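You operate a simulated robot arm through the tools that you are given. There is no shell and no other tool. Be economical: measure what you need, move in short steps, check, and stop when the job is done.

You run a simulated robot arm. Do the job below in one go: nothing can be reset, and whatever is moved stays where it is left.

## Task
The yellow deck bolt is too short: swap it for the red one.
Fine: hang the yellow bolt in the bolt rest. Turn the new one with the tee key till a dark ring shows; more crushes the wood. Key back where it was; don't drop it.

The check looks at the end state, three seconds after you hand in, the way a careful person would. Anything else that was tipped, shoved, dropped, spilled or broken makes it a failure.

## Robot
A 6-joint arm with a two-finger parallel gripper, fixed in place. Base frame: the origin is at the foot of the arm, x ahead of it, y to its left, z up. Readings come in mm, degrees, newtons and seconds.
With the tool pointing down near the work surface it reaches from about 180 to 440 mm from the base axis. Its first joint turns from -70.0 to 70.0 degrees. Payload 1.9 kg.
The tool frame sits at the grasp point between the pads (the TCP): z along the fingers, y along the line on which they close. The tips reach 23 mm beyond it. The gripper opens to 94 mm. The fingers are 38 mm wide and 10 mm thick; the gripper's body (54 by 96 mm) begins 39 mm behind the TCP.
Orientation is that of the tool frame in the base frame, as [roll, pitch, yaw] about the fixed x, y, z axes, in that order (R = Rz(yaw) Ry(pitch) Rx(roll)). With the fingers straight down and closing along the base's y, the tool's x points along the base's -x, its y along +y and its z along -z.

## Interface
- The arm moves only by the tool move_arm. Its argument "deltas" is a list of rows, each an object (a shift or turn left out is 0, a gripper value left out holds the last) with "dp": the shift along the base's x, y, z in mm, a list of three; "dr": the turn, a rotation vector about the base's x, y, z in degrees, a list of three; "grip": the closure in counts, from 0 (fully open) to 255 (shut). In form: [{"dp": [dx, dy, dz], "dr": [ax, ay, az], "grip": grip}, ...]. A call has 1 to 20 rows; each row is the pose to reach, as a shift and turn from the pose commanded when the call began. Each row takes 0.2 s and may step no farther than 50 mm and 8.6 degrees from the row before; otherwise, or with a gripper value out of range, the whole call is refused. A pose out of reach is approached as far as the arm can. The call stops where the force on the tool passes 40 N (or 10 N more than at its start, if that is more) or the arm is blocked; 0.2 s more then pass. Each finger travels about 108 mm/s and halts on what it meets, pressing with about 20 N; the grip force reading is that of the motor and also rises with nothing between the fingers. The clock runs only during rows and for 0.2 s after the last one: add rows that repeat a pose to give the fingers time. The reply holds the time, the measured pose of the TCP, the force on the tool along the base axes, the opening and the grip force, in the units named above and with some noise, and new pictures: "show" is both (left out), scene, wrist or none.
- Cameras (640 x 400 px; columns grow to the right, rows downward): "scene" is fixed at [67.9, 309.5, 442.8]; the picture's right is [-0.79, -0.61, 0.00], its down [-0.26, 0.34, -0.90] and it looks along [0.55, -0.72, -0.43] (base axes); focal length 250 px, centre (320, 200). "wrist" rides on the gripper at [-39, 0, -44] in the tool frame; the picture's right is [0.00, -1.00, 0.00], its down [0.97, 0.00, -0.24] and it looks along [0.24, 0.00, 0.97] (tool axes); focal length 218 px, centre (320, 200). There is no depth. A picture from a camera that has moved, and an enlarged one, comes with that camera's place and axes in the base frame and with its lens. The place of the scene camera against the robot may be out by one fixed shift of up to 18 mm in any direction.
- inspect(camera, box): a new picture of the part [left, top, right, bottom] of that camera's present view, enlarged. No time passes.
- finish_job(): hands the job in; it is judged then, once.

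Work in short steps. Places have to be worked out from the pictures, the camera data and where the tool is seen: move nearer, look again, correct. Check each grasp and each placing, and mend what went wrong. You have 120 turns and 150 pictures in all, those below and enlarged ones among them. Open the gripper and draw the arm clear of the work before you hand the job in, unless the task says otherwise; then end with one line.

The tools are called after "Request:" as a command line: name --argument value ..., lists and objects as JSON in quotes. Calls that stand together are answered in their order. move_arm: Moves the arm, as the interface text tells. Its arguments: {"type":"object","properties":{"deltas":{"type":"array","items":{"type":"object","properties":{"dp":{"type":"array","items":{"type":"number"}},"dr":{"type":"array","items":{"type":"number"}},"grip":{"type":"number"}}}},"show":{"type":"string","enum":["both","scene","wrist","none"]}},"required":["deltas"]} The other tools are called the same way: inspect (camera, box) takes an enlarged picture of a part of a camera's view; finish_job () hands the job in.

At the start:

```text
time: 0.0
position: [277.1, 71.0, 348.1]
tcp_rot: [180.0, 0.0, 179.9]
force: [-0.4, -0.3, 0.7]
grip_width: 94.0
gripper_force: 0.2
```

scene: 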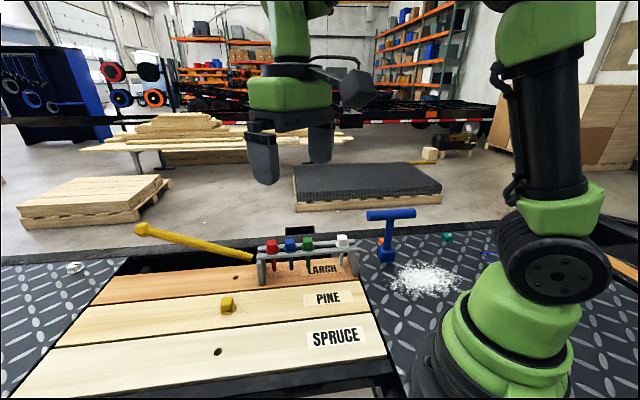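
wrist: 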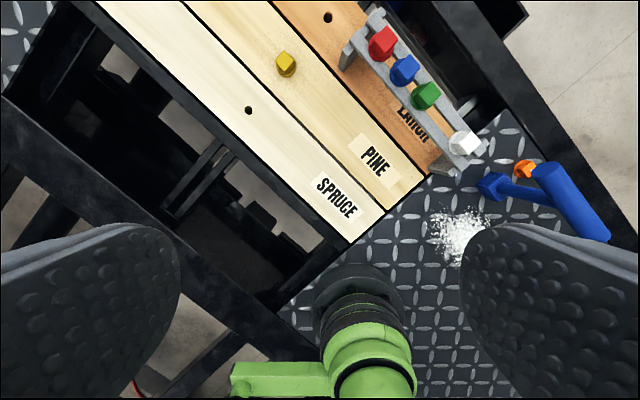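

I start by enlarging both views to identify the bolts, the rest, the key and the holes.

Request:
inspect --camera "wrist" --box '[220, 0, 420, 125]'

Request:
inspect --camera "wrist" --box '[400, 90, 640, 270]'

Request:
inspect --camera "scene" --box '[200, 190, 440, 340]'

```text
3.20 times, centred on (320, 62) of wrist
camera zoom: at [316.4, 71.6, 391.5], right [0.0, -1.0, 0.0], down [-0.97, 0.0, 0.24], along [-0.24, 0.0, -0.97], focal length 698 px, centre (320, 640)
```

zoom: 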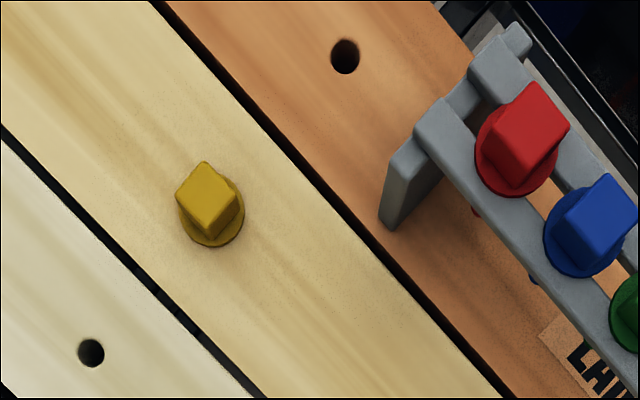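

```text
2.22 times, centred on (520, 180) of wrist
camera zoom: at [316.4, 71.6, 391.5], right [0.0, -1.0, 0.0], down [-0.97, 0.0, 0.24], along [-0.24, 0.0, -0.97], focal length 485 px, centre (-124, 244)
```

zoom: 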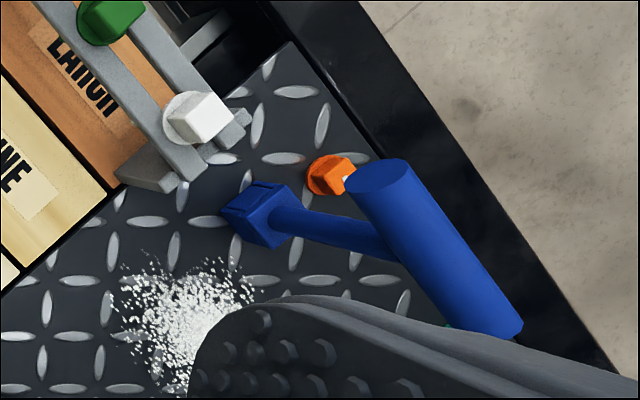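

```text
2.67 times, centred on (320, 265) of scene
camera zoom: at [67.9, 309.5, 442.8], right [-0.79, -0.61, 0.0], down [-0.26, 0.34, -0.9], along [0.55, -0.72, -0.43], focal length 667 px, centre (320, 27)
```

zoom: 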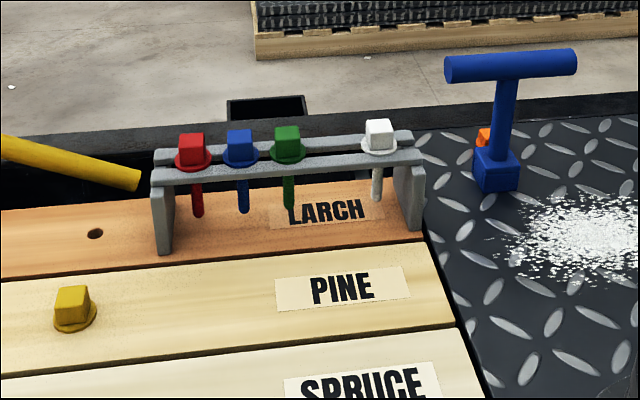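

The gap for yellow is between green and white on the rest, and yellow's hole is in the PINE board. I move the camera closer to triangulate.

Request:
move_arm --deltas '[{"dp": [10, -5, -45]}, {"dp": [25, -10, -85]}, {"dp": [40, -15, -125]}, {"dp": [40, -15, -125]}]' --show "wrist"

```text
time: 1.0
position: [317.9, 55.3, 221.7]
tcp_rot: [180.0, 0.0, 179.8]
force: [-0.9, 0.6, 0.9]
grip_width: 93.7
gripper_force: 0.0
camera wrist: at [356.9, 56.4, 265.5], right [0.0, -1.0, 0.0], down [-0.97, 0.0, 0.24], along [-0.24, 0.0, -0.97], focal length 218 px, centre (320, 200)
```

wrist: 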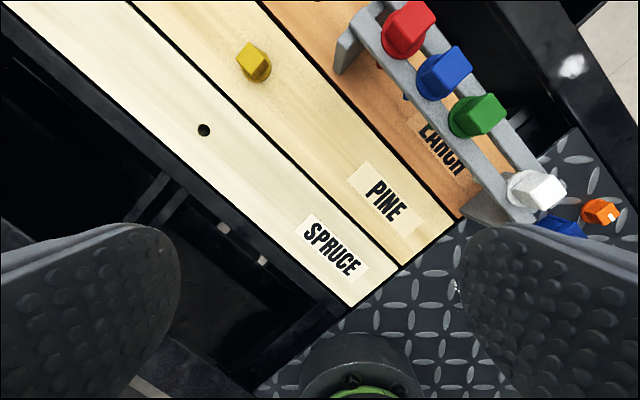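

Request:
inspect --camera "wrist" --box '[200, 0, 400, 125]'

Request:
inspect --camera "wrist" --box '[380, 0, 640, 240]'

```text
3.20 times, centred on (300, 62) of wrist
camera zoom: at [356.9, 56.4, 265.5], right [0.0, -1.0, 0.0], down [-0.97, 0.0, 0.24], along [-0.24, 0.0, -0.97], focal length 698 px, centre (384, 640)
```

zoom: 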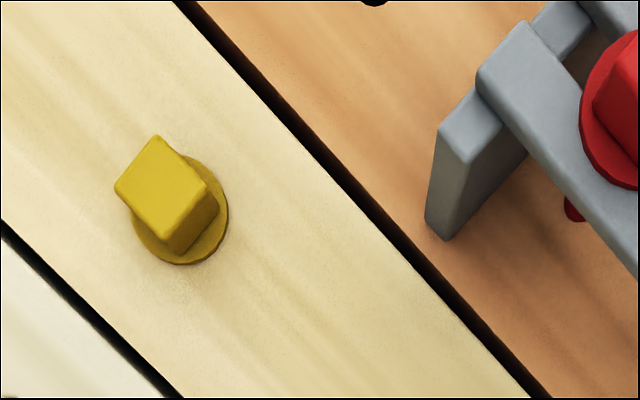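

```text
1.67 times, centred on (510, 120) of wrist
camera zoom: at [356.9, 56.4, 265.5], right [0.0, -1.0, 0.0], down [-0.97, 0.0, 0.24], along [-0.24, 0.0, -0.97], focal length 364 px, centre (3, 333)
```

zoom: 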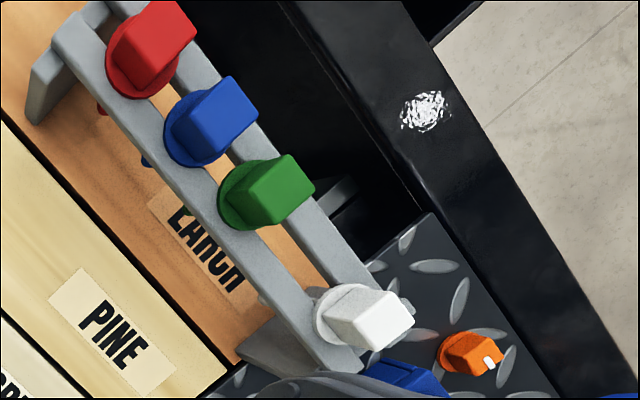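

Deck top is near z=-3, boards run at 45°, yellow's head is near (442,124) and roughly 20 mm square. I turn the tool 45° (fingers closing across the boards) and go above yellow.

Request:
move_arm --deltas '[{"dp": [18, 11, 0], "dr": [0, 0, 7.5]}, {"dp": [36, 22, 0], "dr": [0, 0, 15]}, {"dp": [54, 33, -15], "dr": [0, 0, 22.5]}, {"dp": [72, 44, -35], "dr": [0, 0, 30]}, {"dp": [90, 55, -55], "dr": [0, 0, 37.5]}, {"dp": [110, 66, -75], "dr": [0, 0, 45]}, {"dp": [117, 67, -92], "dr": [0, 0, 45]}, {"dp": [117, 67, -92], "dr": [0, 0, 45]}]'

```text
time: 2.8
position: [434.1, 121.6, 130.6]
tcp_rot: [180.0, 0.1, -135.1]
force: [0.0, 0.2, 0.1]
grip_width: 93.9
gripper_force: 0.1
camera wrist: at [462.0, 150.5, 174.3], right [0.71, -0.71, 0.0], down [-0.69, -0.69, 0.24], along [-0.17, -0.17, -0.97], focal length 218 px, centre (320, 200)
```

scene: 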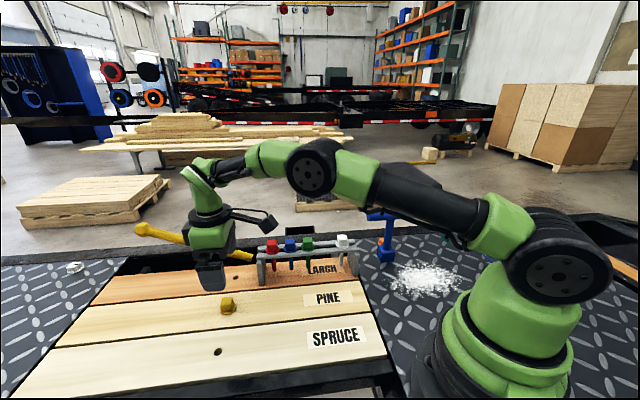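
wrist: 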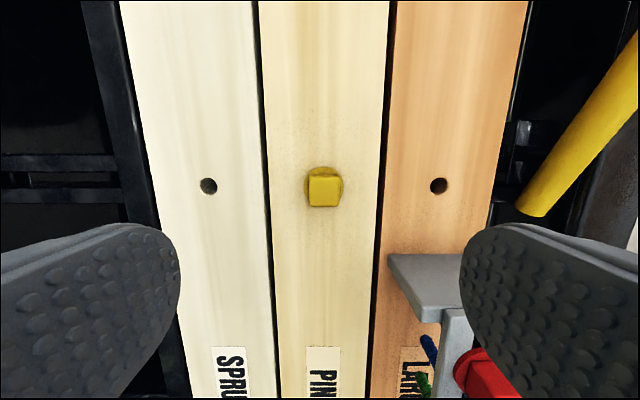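

Yellow is centred near (441.3,126.3), consistent with lying midway between the two neighbouring holes. The rest is clear of the descent, so I narrow the fingers and go lower to check.

Request:
move_arm --deltas '[{"dp": [7.2, 4.7, -20], "grip": 115}, {"dp": [7.2, 4.7, -50]}, {"dp": [7.2, 4.7, -75]}, {"dp": [7.2, 4.7, -75]}]'

Request:
inspect --camera "scene" --box '[150, 190, 390, 340]'

```text
time: 3.8
position: [441.4, 127.6, 54.0]
tcp_rot: [180.0, 0.0, -135.1]
force: [0.4, -0.1, 0.0]
grip_width: 51.4
gripper_force: 0.2
camera wrist: at [468.9, 156.1, 99.0], right [0.71, -0.71, 0.0], down [-0.69, -0.69, 0.24], along [-0.17, -0.17, -0.97], focal length 218 px, centre (320, 200)
```

scene: 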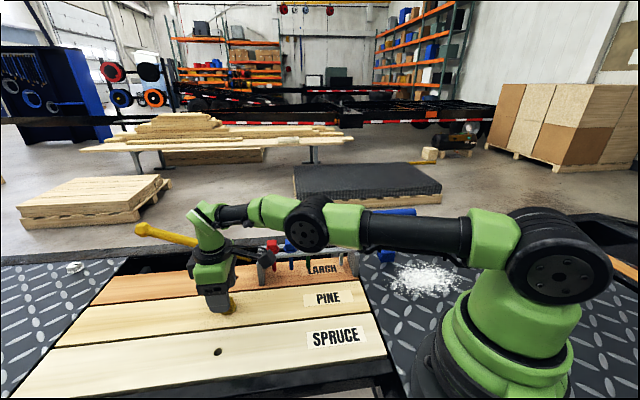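
wrist: 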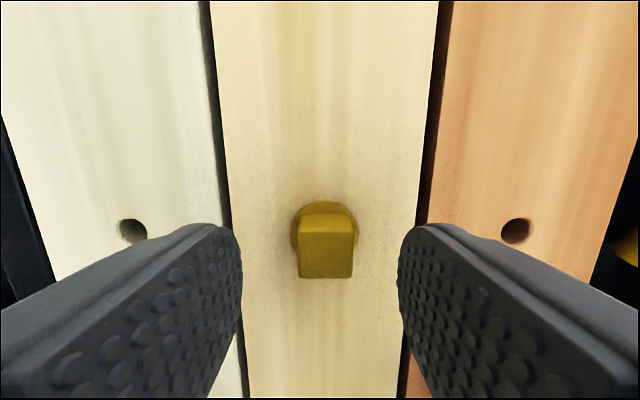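

```text
2.67 times, centred on (270, 265) of scene
camera zoom: at [67.9, 309.5, 442.8], right [-0.79, -0.61, 0.0], down [-0.26, 0.34, -0.9], along [0.55, -0.72, -0.43], focal length 667 px, centre (453, 27)
```

zoom: 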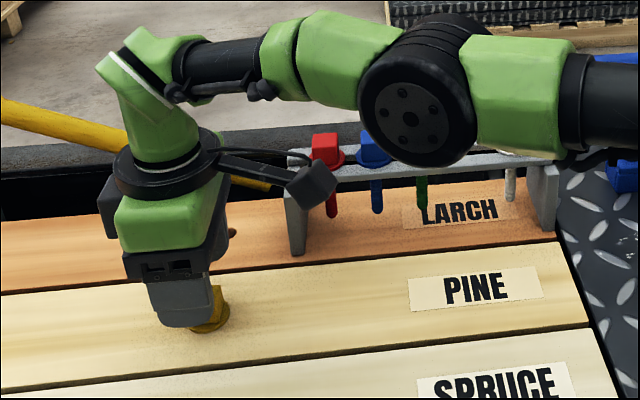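

Request:
inspect --camera "wrist" --box '[240, 180, 400, 300]'

```text
3.33 times, centred on (320, 240) of wrist
camera zoom: at [468.9, 156.1, 99.0], right [0.71, -0.71, 0.0], down [-0.69, -0.69, 0.24], along [-0.17, -0.17, -0.97], focal length 728 px, centre (320, 67)
```

zoom: 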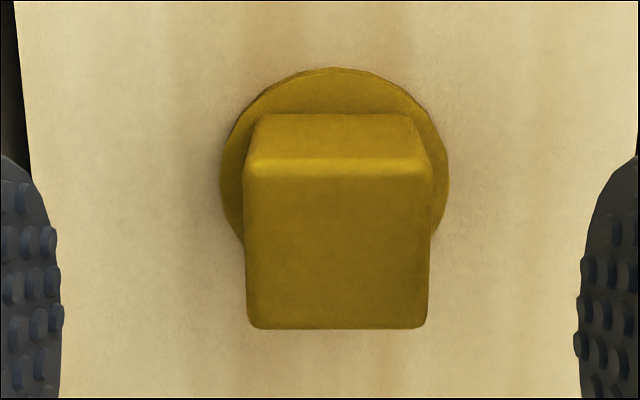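

Flange is ~32 mm across, head ~20 mm and ~22 mm tall, about 2 mm toward +v from my TCP. I correct, descend so the tips sit just above the flange, and close.

Request:
move_arm --deltas '[{"dp": [1.4, -1.4, -10]}, {"dp": [1.4, -1.4, -20]}, {"dp": [1.4, -1.4, -26]}, {"dp": [1.4, -1.4, -26]}, {"dp": [1.4, -1.4, -26], "grip": 255}, {"dp": [1.4, -1.4, -26]}, {"dp": [1.4, -1.4, -26]}]' --show "wrist"

```text
time: 5.4
position: [439.1, 126.1, 30.7]
tcp_rot: [-179.9, 0.0, -135.1]
force: [3.0, -1.0, 0.2]
grip_width: 21.5
gripper_force: 20.6
out of reach, approached as far as the arm can: row 2, 3, 4, 5, 6, 7
camera wrist: at [466.2, 154.0, 74.4], right [0.71, -0.71, 0.0], down [-0.69, -0.69, 0.24], along [-0.17, -0.17, -0.97], focal length 218 px, centre (320, 200)
```

wrist: 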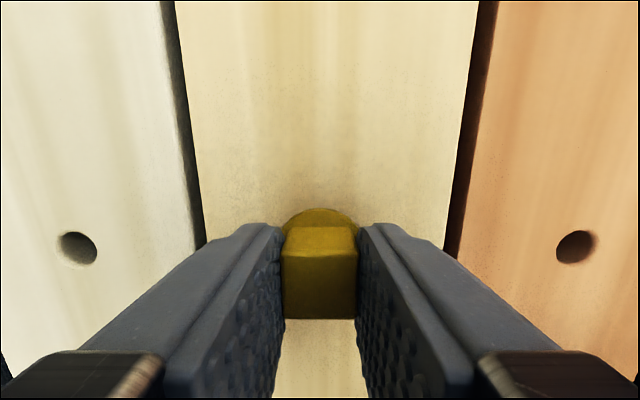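

Reach limit clipped the pose slightly, but the head is gripped (21.5 mm). Try a small gentle lift and watch the force.

Request:
move_arm --deltas '[{"dp": [0, 0, 3]}, {"dp": [0, 0, 6]}, {"dp": [0, 0, 9]}, {"dp": [0, 0, 9]}]' --show "wrist"

```text
time: 6.4
position: [438.4, 125.5, 40.3]
tcp_rot: [179.9, 0.0, -135.1]
force: [0.9, -1.1, -0.8]
grip_width: 21.4
gripper_force: 19.8
camera wrist: at [466.1, 154.1, 83.7], right [0.71, -0.71, 0.0], down [-0.69, -0.68, 0.24], along [-0.17, -0.17, -0.97], focal length 218 px, centre (320, 200)
```

wrist: 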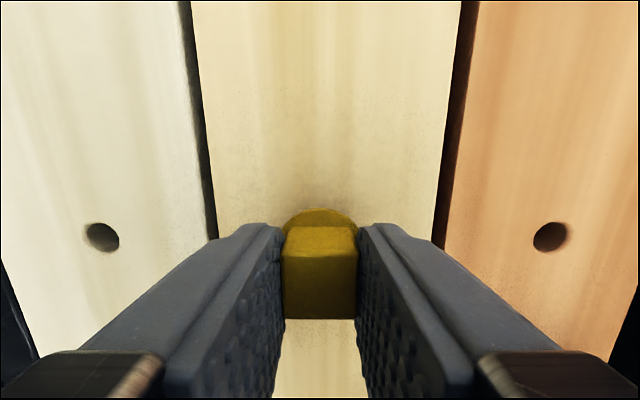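

It comes out freely. I lift it well clear and carry it over the gap in the rest (estimated near (350,-91)) at height.

Request:
move_arm --deltas '[{"dp": [0, 0, 40]}, {"dp": [0, 0, 85]}, {"dp": [0, 0, 130]}, {"dp": [0, 0, 170]}, {"dp": [-15, -40, 170]}, {"dp": [-30, -80, 170]}, {"dp": [-45, -120, 170]}, {"dp": [-65, -160, 170]}, {"dp": [-80, -195, 170]}, {"dp": [-88, -216, 170]}, {"dp": [-88, -216, 170]}]'

```text
time: 8.8
position: [349.8, -91.4, 209.7]
tcp_rot: [180.0, 0.0, -135.0]
force: [-1.1, -0.3, 0.4]
grip_width: 0.2
gripper_force: 19.5
out of reach, approached as far as the arm can: row 4
camera wrist: at [377.7, -62.7, 253.3], right [0.71, -0.71, 0.0], down [-0.69, -0.69, 0.24], along [-0.17, -0.17, -0.97], focal length 218 px, centre (320, 200)
```

scene: 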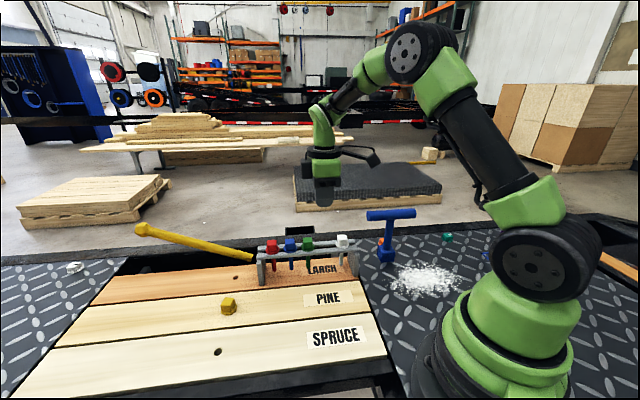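
wrist: 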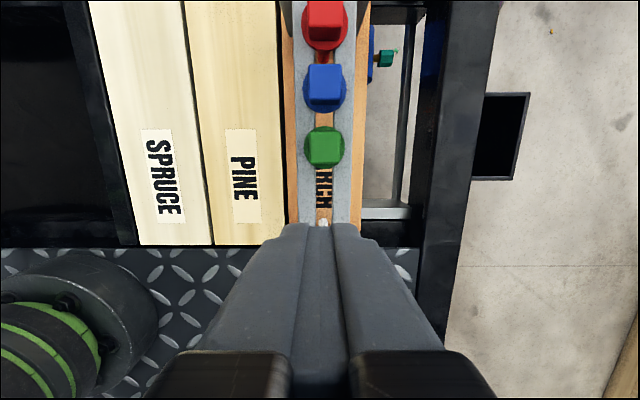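

The bolt slipped out of the grip during the fast lift; it appears to be still at its hole. I look closely.

Request:
inspect --camera "scene" --box '[180, 260, 300, 335]'

Request:
inspect --camera "scene" --box '[240, 190, 420, 300]'

```text
5.33 times, centred on (240, 298) of scene
camera zoom: at [67.9, 309.5, 442.8], right [-0.79, -0.61, 0.0], down [-0.26, 0.34, -0.9], along [0.55, -0.72, -0.43], focal length 1334 px, centre (747, -320)
```

zoom: 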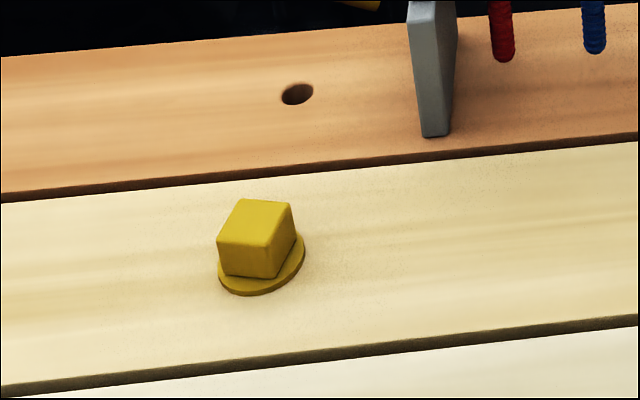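

```text
3.56 times, centred on (330, 245) of scene
camera zoom: at [67.9, 309.5, 442.8], right [-0.79, -0.61, 0.0], down [-0.26, 0.34, -0.9], along [0.55, -0.72, -0.43], focal length 889 px, centre (284, 40)
```

zoom: 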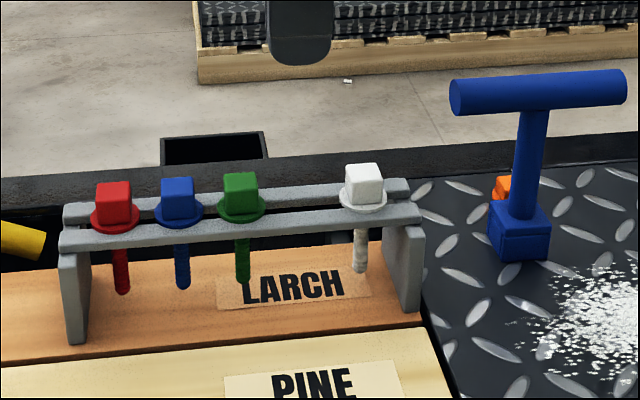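

Yellow is still in its hole (it dropped straight back). I return above it, planning a lower grip and a slow lift.

Request:
move_arm --deltas '[{"dp": [10, 30, 0], "grip": 115}, {"dp": [25, 70, 0]}, {"dp": [40, 110, 0]}, {"dp": [55, 150, 0]}, {"dp": [70, 190, -20]}, {"dp": [86, 216, -50]}, {"dp": [88, 217, -95]}, {"dp": [88, 217, -130]}, {"dp": [88, 217, -152]}, {"dp": [88, 217, -152]}]' --show "none"

Request:
inspect --camera "wrist" --box '[220, 160, 420, 310]'

```text
time: 11.0
position: [437.6, 126.9, 57.7]
tcp_rot: [-180.0, 0.0, -135.0]
force: [-0.6, 0.3, -0.2]
grip_width: 51.5
gripper_force: 0.2
```

```text
2.67 times, centred on (320, 235) of wrist
camera zoom: at [466.4, 154.4, 101.9], right [0.71, -0.71, 0.0], down [-0.69, -0.68, 0.24], along [-0.17, -0.17, -0.97], focal length 582 px, centre (320, 107)
```

zoom: 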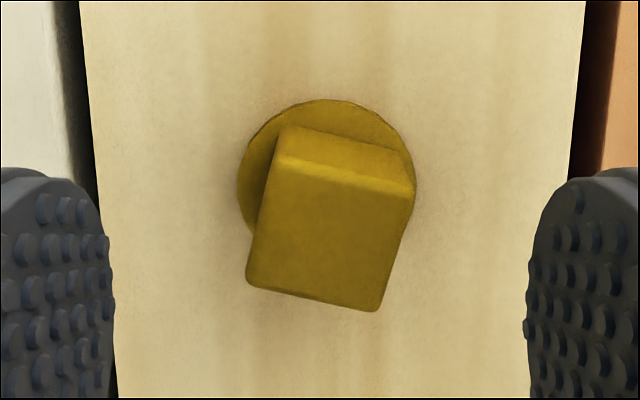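

The bolt has twisted about 12.5° clockwise. I align the tool to it, shift inward 3 mm to allow going lower, descend and close.

Request:
move_arm --deltas '[{"dp": [-1.4, -2.8, -5], "dr": [0, 0, -6.5]}, {"dp": [-1.4, -2.8, -12], "dr": [0, 0, -12.5]}, {"dp": [-1.4, -2.8, -20], "dr": [0, 0, -12.5]}, {"dp": [-1.4, -2.8, -27], "dr": [0, 0, -12.5]}, {"dp": [-1.4, -2.8, -31], "dr": [0, 0, -12.5]}, {"dp": [-1.4, -2.8, -31], "dr": [0, 0, -12.5]}]' --show "wrist"

```text
time: 12.4
position: [435.9, 124.0, 26.1]
tcp_rot: [180.0, 0.1, -147.7]
force: [0.6, -1.0, 0.1]
grip_width: 51.3
gripper_force: 0.1
camera wrist: at [470.0, 145.5, 70.8], right [0.54, -0.84, 0.0], down [-0.82, -0.52, 0.24], along [-0.2, -0.13, -0.97], focal length 218 px, centre (320, 200)
```

wrist: 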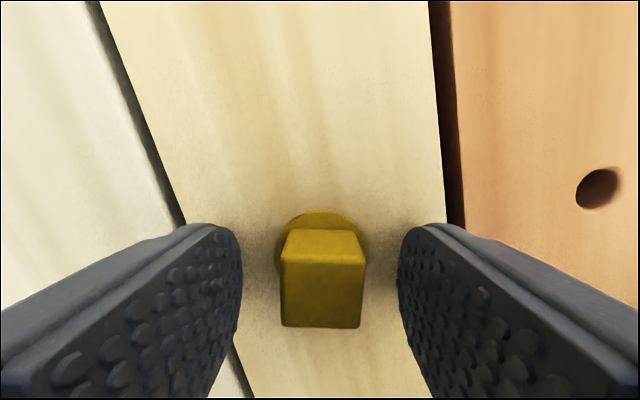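

Aligned, no contact. Close and lift slowly.

Request:
move_arm --deltas '[{"grip": 255}, {}, {}, {"dp": [0, 0, 2]}, {"dp": [0, 0, 4]}, {"dp": [0, 0, 7]}, {"dp": [0, 0, 10]}, {"dp": [0, 0, 14]}, {"dp": [0, 0, 18]}, {"dp": [0, 0, 22]}, {"dp": [0, 0, 26]}, {"dp": [0, 0, 30]}, {"dp": [0, 0, 30]}]'

```text
time: 15.2
position: [436.2, 124.5, 57.5]
tcp_rot: [180.0, 0.1, -147.6]
force: [-0.6, -0.2, -1.1]
grip_width: 21.7
gripper_force: 20.3
camera wrist: at [469.8, 146.0, 100.5], right [0.54, -0.84, 0.0], down [-0.82, -0.52, 0.24], along [-0.2, -0.13, -0.97], focal length 218 px, centre (320, 200)
```

scene: 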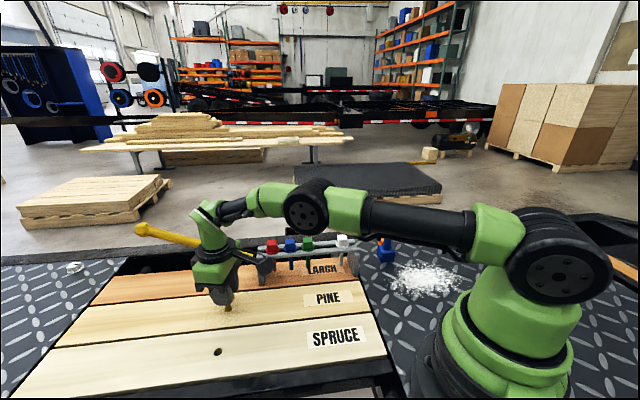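
wrist: 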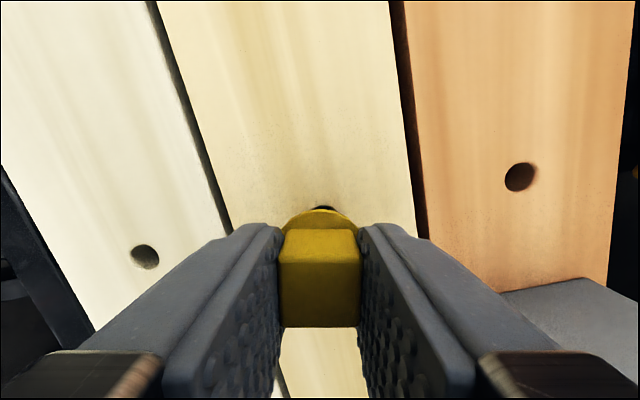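

It's held and out by 30 mm. Continue lifting slowly and drawing inward.

Request:
move_arm --deltas '[{"dp": [0, 0, 4]}, {"dp": [0, 0, 10]}, {"dp": [0, 0, 17]}, {"dp": [0, 0, 25]}, {"dp": [0, 0, 34]}, {"dp": [0, 0, 43]}, {"dp": [0, 0, 52]}, {"dp": [-4, 0, 61]}, {"dp": [-10, 0, 71]}, {"dp": [-18, -3, 81]}, {"dp": [-26, -8, 91]}, {"dp": [-34, -16, 101]}, {"dp": [-42, -26, 111]}, {"dp": [-50, -38, 120]}, {"dp": [-55, -50, 126]}, {"dp": [-58, -60, 130]}, {"dp": [-60, -66, 131]}, {"dp": [-60, -68, 131]}, {"dp": [-60, -68, 131]}]'

```text
time: 19.2
position: [376.7, 54.9, 187.2]
tcp_rot: [-180.0, 0.0, -147.6]
force: [-0.4, 0.9, -1.3]
grip_width: 21.9
gripper_force: 20.5
camera wrist: at [410.1, 77.3, 231.4], right [0.54, -0.84, 0.0], down [-0.82, -0.52, 0.24], along [-0.2, -0.13, -0.97], focal length 218 px, centre (320, 200)
```

scene: 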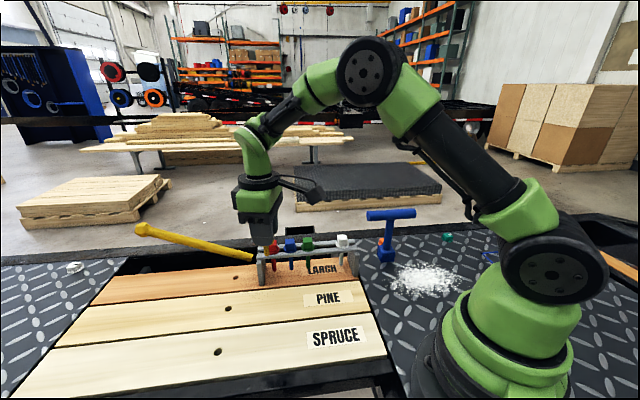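
wrist: 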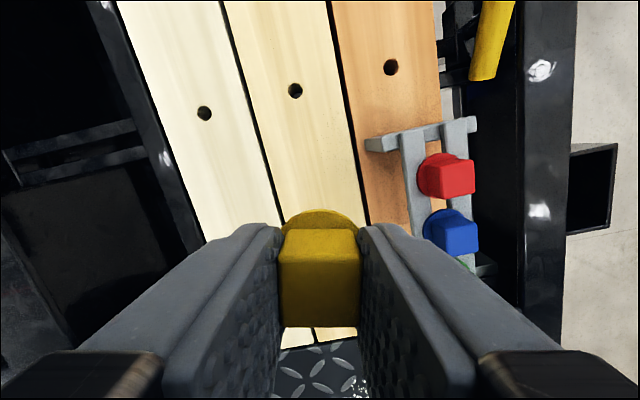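

Request:
inspect --camera "scene" --box '[210, 180, 370, 290]'

```text
3.64 times, centred on (290, 235) of scene
camera zoom: at [67.9, 309.5, 442.8], right [-0.79, -0.61, 0.0], down [-0.26, 0.34, -0.9], along [0.55, -0.72, -0.43], focal length 910 px, centre (429, 73)
```

zoom: 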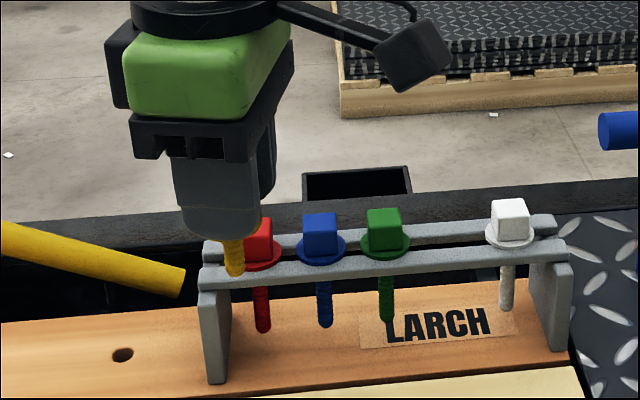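

Yellow's shank only hangs ~25 mm below the fingertips, so there is room. I move over the gap, rotating back to be square with the rails.

Request:
move_arm --deltas '[{"dp": [-2, -8, 0], "dr": [0, 0, 2]}, {"dp": [-4, -20, 3], "dr": [0, 0, 5]}, {"dp": [-7, -35, 3], "dr": [0, 0, 8]}, {"dp": [-10, -52, 3], "dr": [0, 0, 11]}, {"dp": [-13, -70, 3], "dr": [0, 0, 12.6]}, {"dp": [-17, -88, 3], "dr": [0, 0, 12.6]}, {"dp": [-21, -106, 3], "dr": [0, 0, 12.6]}, {"dp": [-24, -122, 3], "dr": [0, 0, 12.6]}, {"dp": [-26, -136, 3], "dr": [0, 0, 12.6]}, {"dp": [-27, -146, 3], "dr": [0, 0, 12.6]}, {"dp": [-27, -146, 3], "dr": [0, 0, 12.6]}]'

```text
time: 21.6
position: [350.5, -90.3, 189.7]
tcp_rot: [179.9, 0.0, -135.0]
force: [-0.2, 0.0, -1.5]
grip_width: 21.5
gripper_force: 19.8
camera wrist: at [378.1, -62.2, 234.1], right [0.71, -0.71, 0.0], down [-0.69, -0.69, 0.24], along [-0.17, -0.17, -0.97], focal length 218 px, centre (320, 200)
```

scene: 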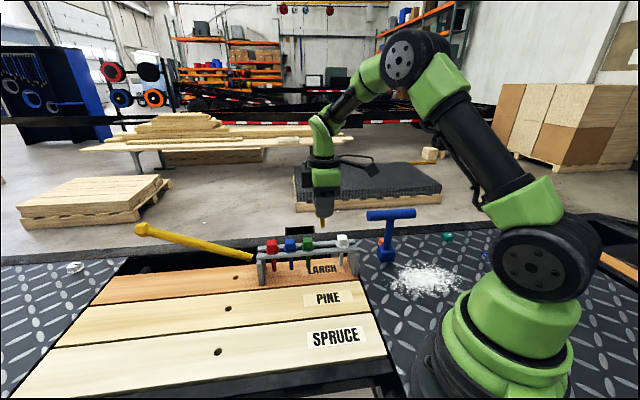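
wrist: 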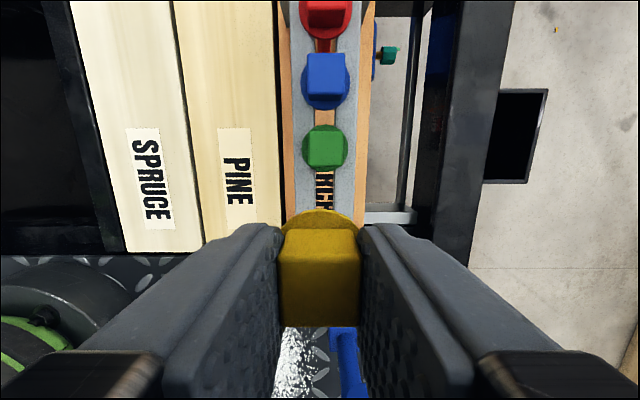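

Request:
inspect --camera "wrist" --box '[270, 120, 380, 220]'

Request:
inspect --camera "scene" --box '[250, 190, 390, 290]'

```text
4.00 times, centred on (325, 170) of wrist
camera zoom: at [378.1, -62.2, 234.1], right [0.71, -0.71, 0.0], down [-0.69, -0.69, 0.24], along [-0.17, -0.17, -0.97], focal length 873 px, centre (300, 320)
```

zoom: 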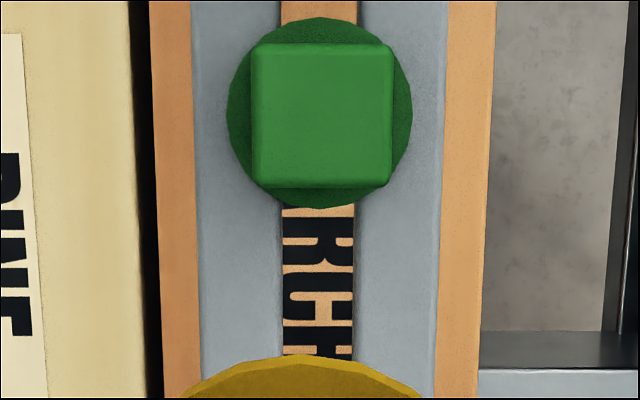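

```text
4.00 times, centred on (320, 240) of scene
camera zoom: at [67.9, 309.5, 442.8], right [-0.79, -0.61, 0.0], down [-0.26, 0.34, -0.9], along [0.55, -0.72, -0.43], focal length 1000 px, centre (320, 40)
```

zoom: 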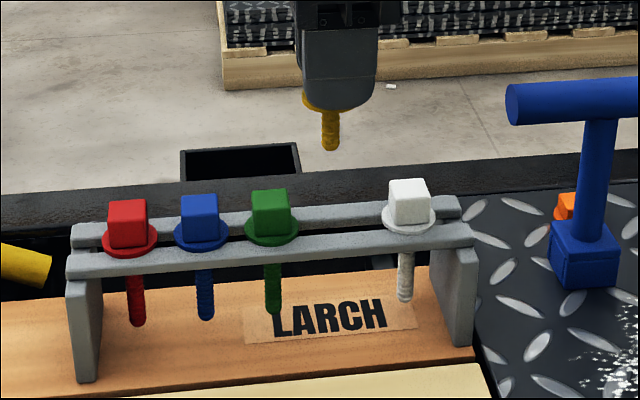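

Slot centre is 3.4 mm toward +v; rail top near z≈75. I shift and descend to just above the slot, then check.

Request:
move_arm --deltas '[{"dp": [2.4, -2.4, -8]}, {"dp": [2.4, -2.4, -20]}, {"dp": [2.4, -2.4, -32]}, {"dp": [2.4, -2.4, -44]}, {"dp": [2.4, -2.4, -50]}, {"dp": [2.4, -2.4, -50]}]'

Request:
inspect --camera "scene" --box '[250, 190, 390, 290]'

```text
time: 23.0
position: [351.4, -92.4, 140.8]
tcp_rot: [180.0, 0.0, -135.1]
force: [-0.5, 0.2, -0.8]
grip_width: 21.5
gripper_force: 20.0
camera wrist: at [380.1, -63.9, 184.6], right [0.71, -0.71, 0.0], down [-0.69, -0.69, 0.24], along [-0.17, -0.17, -0.97], focal length 218 px, centre (320, 200)
```

scene: 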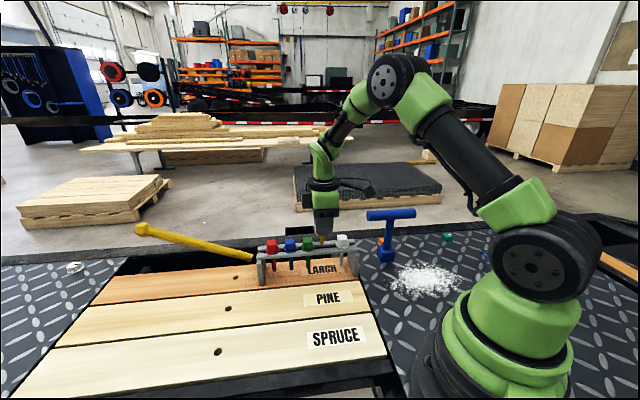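
wrist: 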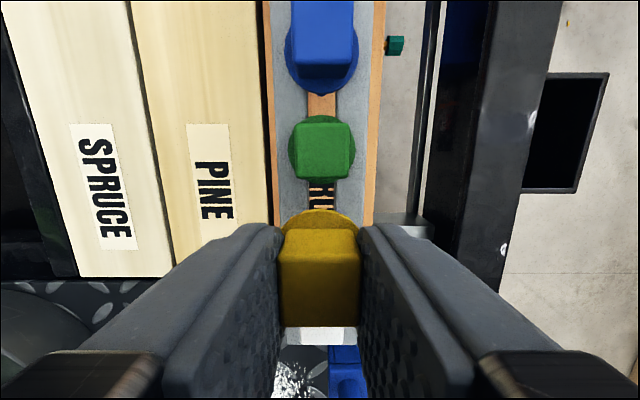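

```text
4.00 times, centred on (320, 240) of scene
camera zoom: at [67.9, 309.5, 442.8], right [-0.79, -0.61, 0.0], down [-0.26, 0.34, -0.9], along [0.55, -0.72, -0.43], focal length 1000 px, centre (320, 40)
```

zoom: 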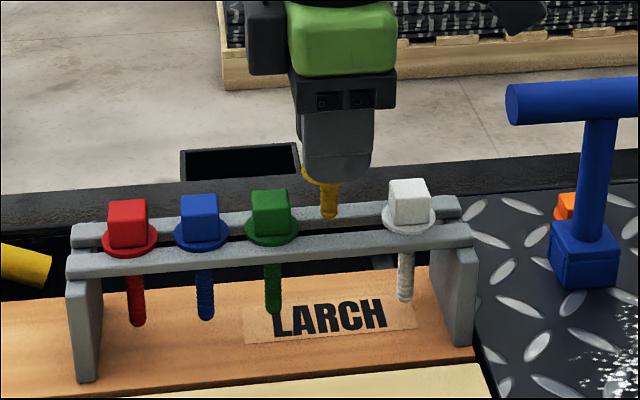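

Only ~1 mm offset left in v. I correct it and lower slowly into the slot.

Request:
move_arm --deltas '[{"dp": [0.7, -0.7, -3]}, {"dp": [0.7, -0.7, -8]}, {"dp": [0.7, -0.7, -13]}, {"dp": [0.7, -0.7, -18]}, {"dp": [0.7, -0.7, -23]}, {"dp": [0.7, -0.7, -28]}, {"dp": [0.7, -0.7, -32]}, {"dp": [0.7, -0.7, -32]}]'

Request:
inspect --camera "scene" --box '[250, 190, 390, 290]'

```text
time: 24.8
position: [352.5, -93.2, 108.9]
tcp_rot: [180.0, -0.1, -135.1]
force: [0.7, 0.6, -0.6]
grip_width: 21.3
gripper_force: 20.3
camera wrist: at [381.0, -64.8, 152.3], right [0.71, -0.71, 0.0], down [-0.69, -0.69, 0.24], along [-0.17, -0.17, -0.97], focal length 218 px, centre (320, 200)
```

scene: 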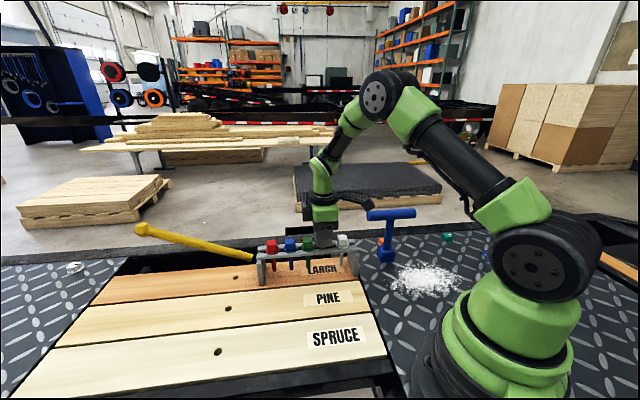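
wrist: 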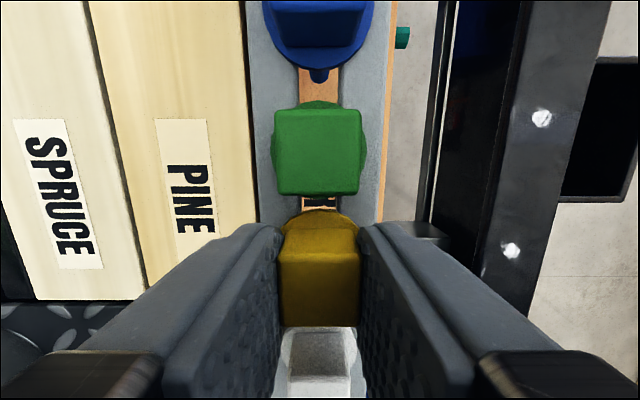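

```text
4.00 times, centred on (320, 240) of scene
camera zoom: at [67.9, 309.5, 442.8], right [-0.79, -0.61, 0.0], down [-0.26, 0.34, -0.9], along [0.55, -0.72, -0.43], focal length 1000 px, centre (320, 40)
```

zoom: 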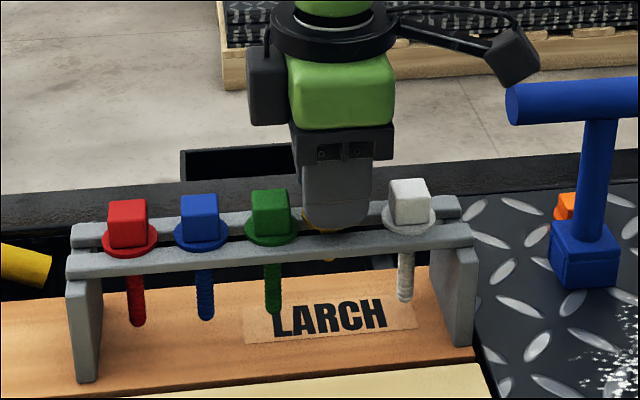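

It's in the slot. I lower the last few mm in small steps to find contact.

Request:
move_arm --deltas '[{"dp": [0, 0, -1.5]}, {"dp": [0, 0, -3]}, {"dp": [0, 0, -4]}, {"dp": [0, 0, -4]}]' --show "none"

Request:
inspect --camera "scene" --box '[290, 220, 360, 270]'

```text
time: 25.8
position: [351.9, -93.5, 104.7]
tcp_rot: [-180.0, -0.1, -135.0]
force: [0.1, 0.0, -0.4]
grip_width: 21.5
gripper_force: 20.0
```

```text
8.00 times, centred on (325, 245) of scene
camera zoom: at [67.9, 309.5, 442.8], right [-0.79, -0.61, 0.0], down [-0.26, 0.34, -0.9], along [0.55, -0.72, -0.43], focal length 2001 px, centre (280, -160)
```

zoom: 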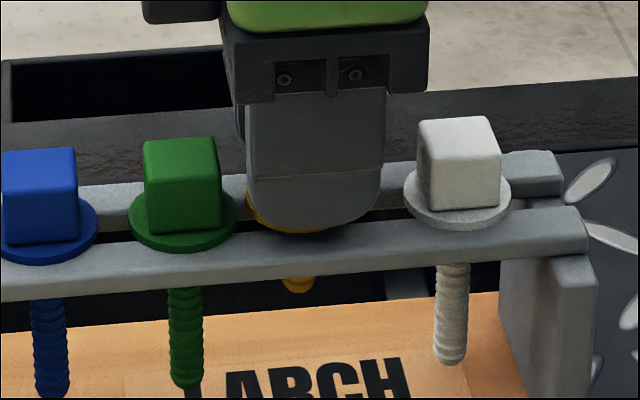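

Request:
move_arm --deltas '[{"dp": [0, 0, -1]}, {"dp": [0, 0, -2]}, {"dp": [0, 0, -3]}, {"dp": [0, 0, -3]}]' --show "none"

Request:
inspect --camera "scene" --box '[290, 220, 360, 270]'

```text
time: 26.8
position: [351.7, -93.8, 101.7]
tcp_rot: [-180.0, -0.1, -135.0]
force: [0.1, 0.4, -0.3]
grip_width: 21.5
gripper_force: 20.0
```

```text
8.00 times, centred on (325, 245) of scene
camera zoom: at [67.9, 309.5, 442.8], right [-0.79, -0.61, 0.0], down [-0.26, 0.34, -0.9], along [0.55, -0.72, -0.43], focal length 2001 px, centre (280, -160)
```

zoom: 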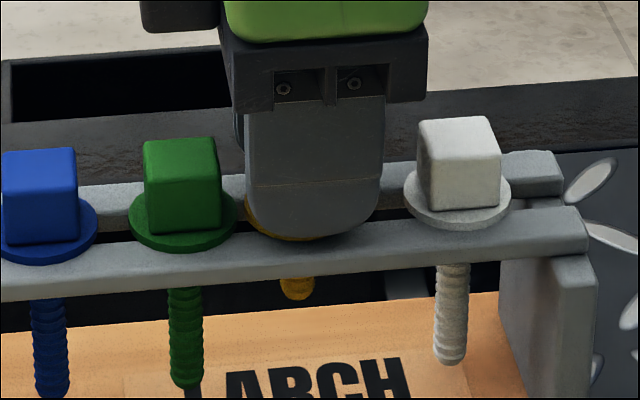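

Request:
move_arm --deltas '[{"dp": [0, 0, -0.8]}, {"dp": [0, 0, -1.6]}, {"dp": [0, 0, -2.4]}, {"dp": [0, 0, -2.4]}]' --show "none"

Request:
inspect --camera "scene" --box '[290, 220, 360, 270]'

```text
time: 27.8
position: [353.6, -93.3, 99.6]
tcp_rot: [180.0, 0.1, -135.0]
force: [-5.8, 4.2, 19.3]
grip_width: 21.5
gripper_force: 20.0
```

```text
8.00 times, centred on (325, 245) of scene
camera zoom: at [67.8, 309.5, 442.8], right [-0.79, -0.61, 0.0], down [-0.26, 0.34, -0.9], along [0.55, -0.72, -0.43], focal length 2001 px, centre (280, -160)
```

zoom: 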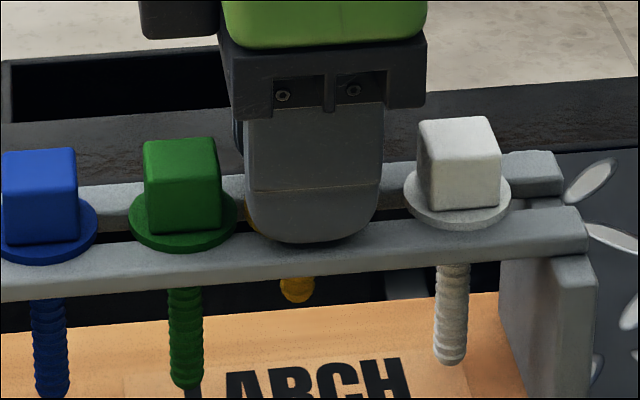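

Contact at 19 N: seated. I relieve by 1.2 mm, open the fingers and rise slowly.

Request:
move_arm --deltas '[{"dp": [0, 0, 1.2]}, {"dp": [0, 0, 1.2]}, {"dp": [0, 0, 1.2], "grip": 175}, {"dp": [0, 0, 1.2], "grip": 140}, {"dp": [0, 0, 1.2], "grip": 125}, {"dp": [0, 0, 8]}, {"dp": [0, 0, 20]}, {"dp": [0, 0, 40]}, {"dp": [0, 0, 40]}]' --show "wrist"

Request:
inspect --camera "scene" --box '[250, 190, 390, 290]'

```text
time: 29.8
position: [352.8, -93.5, 139.6]
tcp_rot: [-180.0, 0.0, -134.9]
force: [0.4, -0.7, -0.1]
grip_width: 48.0
gripper_force: 0.0
camera wrist: at [380.7, -64.8, 183.6], right [0.71, -0.71, 0.0], down [-0.69, -0.69, 0.24], along [-0.17, -0.17, -0.97], focal length 218 px, centre (320, 200)
```

wrist: 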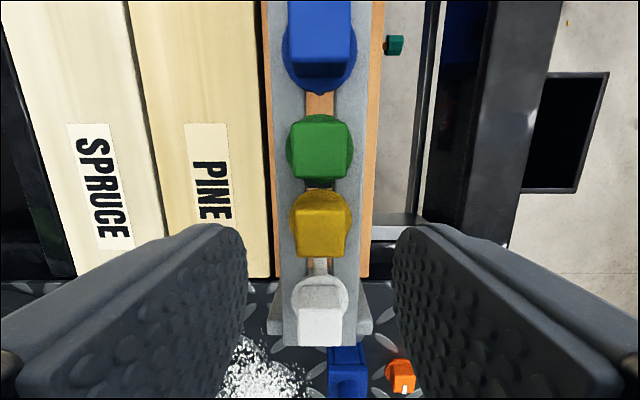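

```text
4.00 times, centred on (320, 240) of scene
camera zoom: at [67.9, 309.5, 442.8], right [-0.79, -0.61, 0.0], down [-0.26, 0.34, -0.9], along [0.55, -0.72, -0.43], focal length 1000 px, centre (320, 40)
```

zoom: 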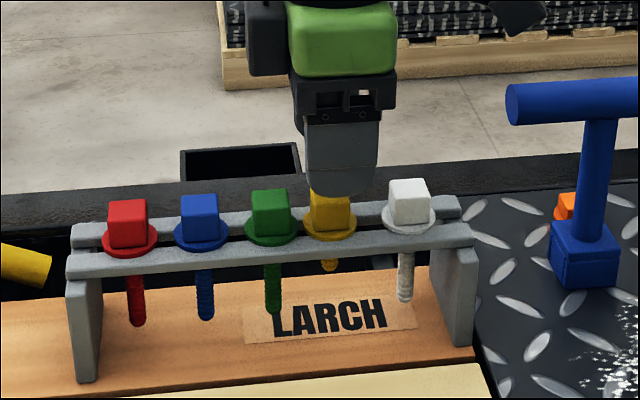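

Yellow hangs properly. Now over to the red bolt, estimated near (437,-8), staying above the heads.

Request:
move_arm --deltas '[{"dp": [15, 15, 8]}, {"dp": [40, 40, 8]}, {"dp": [65, 65, 8]}, {"dp": [84, 84, 8]}, {"dp": [84, 84, 8]}]' --show "wrist"

Request:
inspect --camera "wrist" --box '[240, 150, 400, 270]'

```text
time: 31.0
position: [437.2, -7.4, 147.0]
tcp_rot: [179.9, 0.1, -135.0]
force: [-0.8, -0.2, -0.7]
grip_width: 47.8
gripper_force: 0.0
camera wrist: at [465.1, 19.7, 191.2], right [0.71, -0.71, 0.0], down [-0.69, -0.69, 0.24], along [-0.17, -0.17, -0.97], focal length 218 px, centre (320, 200)
```

wrist: 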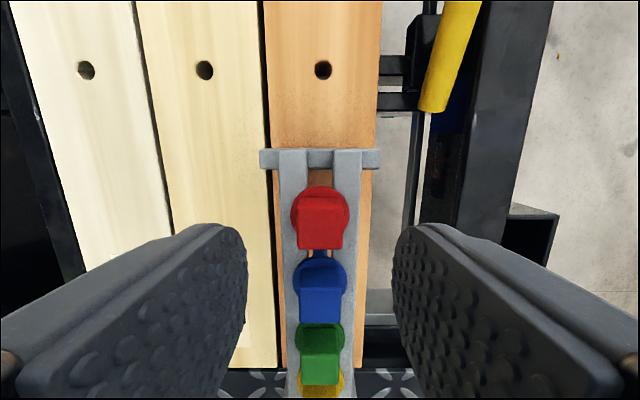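

```text
3.33 times, centred on (320, 210) of wrist
camera zoom: at [465.1, 19.7, 191.2], right [0.71, -0.71, 0.0], down [-0.69, -0.69, 0.24], along [-0.17, -0.17, -0.97], focal length 728 px, centre (320, 167)
```

zoom: 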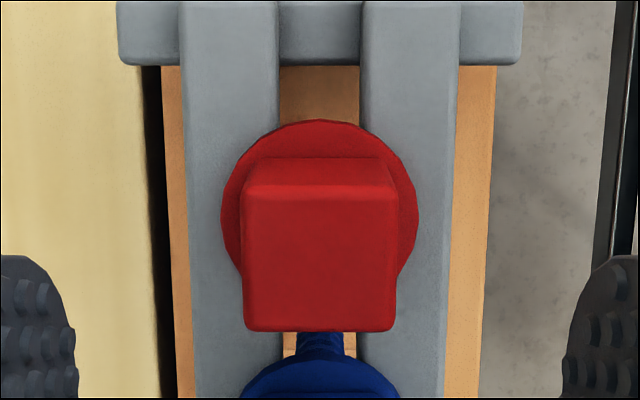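

Red is centred in v and 2.7 mm outward of TCP in u, which I keep (helps reach at the hole). Descend slowly to grip height and close.

Request:
move_arm --deltas '[{"dp": [0, 0, -12]}, {"dp": [0, 0, -24]}, {"dp": [0, 0, -34]}, {"dp": [0, 0, -41]}, {"dp": [0, 0, -45]}, {"dp": [0, 0, -45]}]' --show "wrist"

```text
time: 32.4
position: [437.7, -8.7, 102.9]
tcp_rot: [-180.0, 0.0, -135.0]
force: [0.4, 1.0, -0.4]
grip_width: 47.9
gripper_force: 0.1
camera wrist: at [464.8, 19.2, 146.1], right [0.71, -0.71, 0.0], down [-0.69, -0.69, 0.24], along [-0.17, -0.17, -0.97], focal length 218 px, centre (320, 200)
```

wrist: 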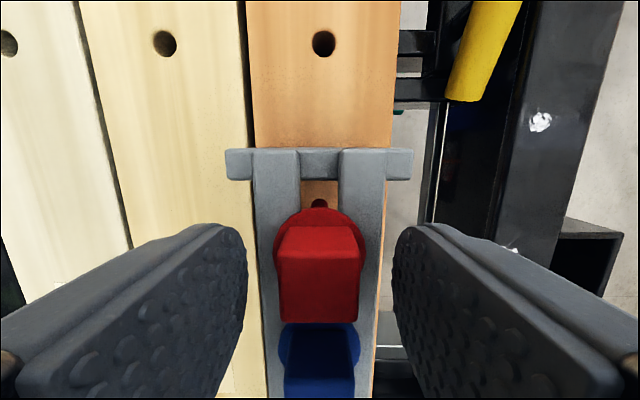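

Request:
move_arm --deltas '[{"dp": [0, 0, -1.5]}, {"dp": [0, 0, -1.5], "grip": 255}, {"dp": [0, 0, -1.5]}, {"dp": [0, 0, -1.5]}, {"dp": [0, 0, 1]}, {"dp": [0, 0, 4]}, {"dp": [0, 0, 8]}, {"dp": [0, 0, 13]}, {"dp": [0, 0, 19]}, {"dp": [0, 0, 25]}, {"dp": [0, 0, 32]}, {"dp": [0, 0, 40]}, {"dp": [0, 0, 48]}, {"dp": [0, 0, 56]}, {"dp": [0, 0, 62]}, {"dp": [0, 0, 66]}, {"dp": [0, 0, 66]}]'

Request:
inspect --camera "scene" --box '[200, 180, 360, 290]'

```text
time: 36.0
position: [436.2, -8.8, 167.5]
tcp_rot: [179.9, 0.0, -135.0]
force: [0.2, 0.5, -0.4]
grip_width: 21.5
gripper_force: 19.7
camera wrist: at [464.4, 19.4, 212.1], right [0.71, -0.71, 0.0], down [-0.69, -0.69, 0.24], along [-0.17, -0.17, -0.97], focal length 218 px, centre (320, 200)
```

scene: 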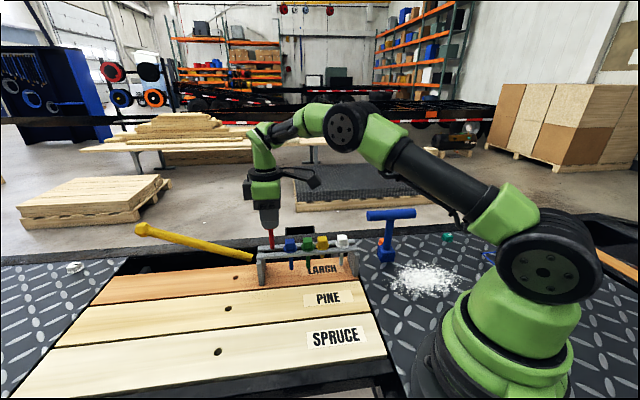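
wrist: 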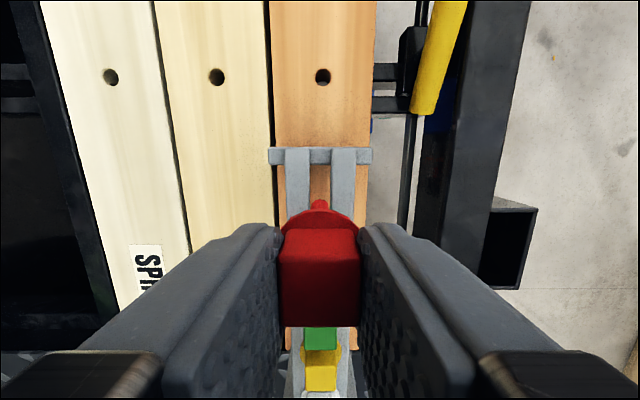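

```text
3.64 times, centred on (280, 235) of scene
camera zoom: at [67.9, 309.5, 442.8], right [-0.79, -0.61, 0.0], down [-0.26, 0.34, -0.9], along [0.55, -0.72, -0.43], focal length 910 px, centre (466, 73)
```

zoom: 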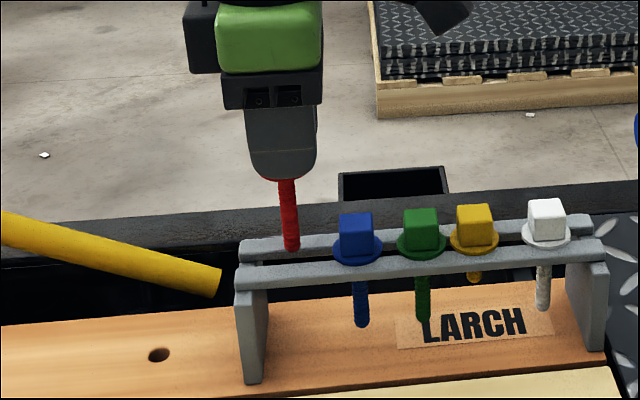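

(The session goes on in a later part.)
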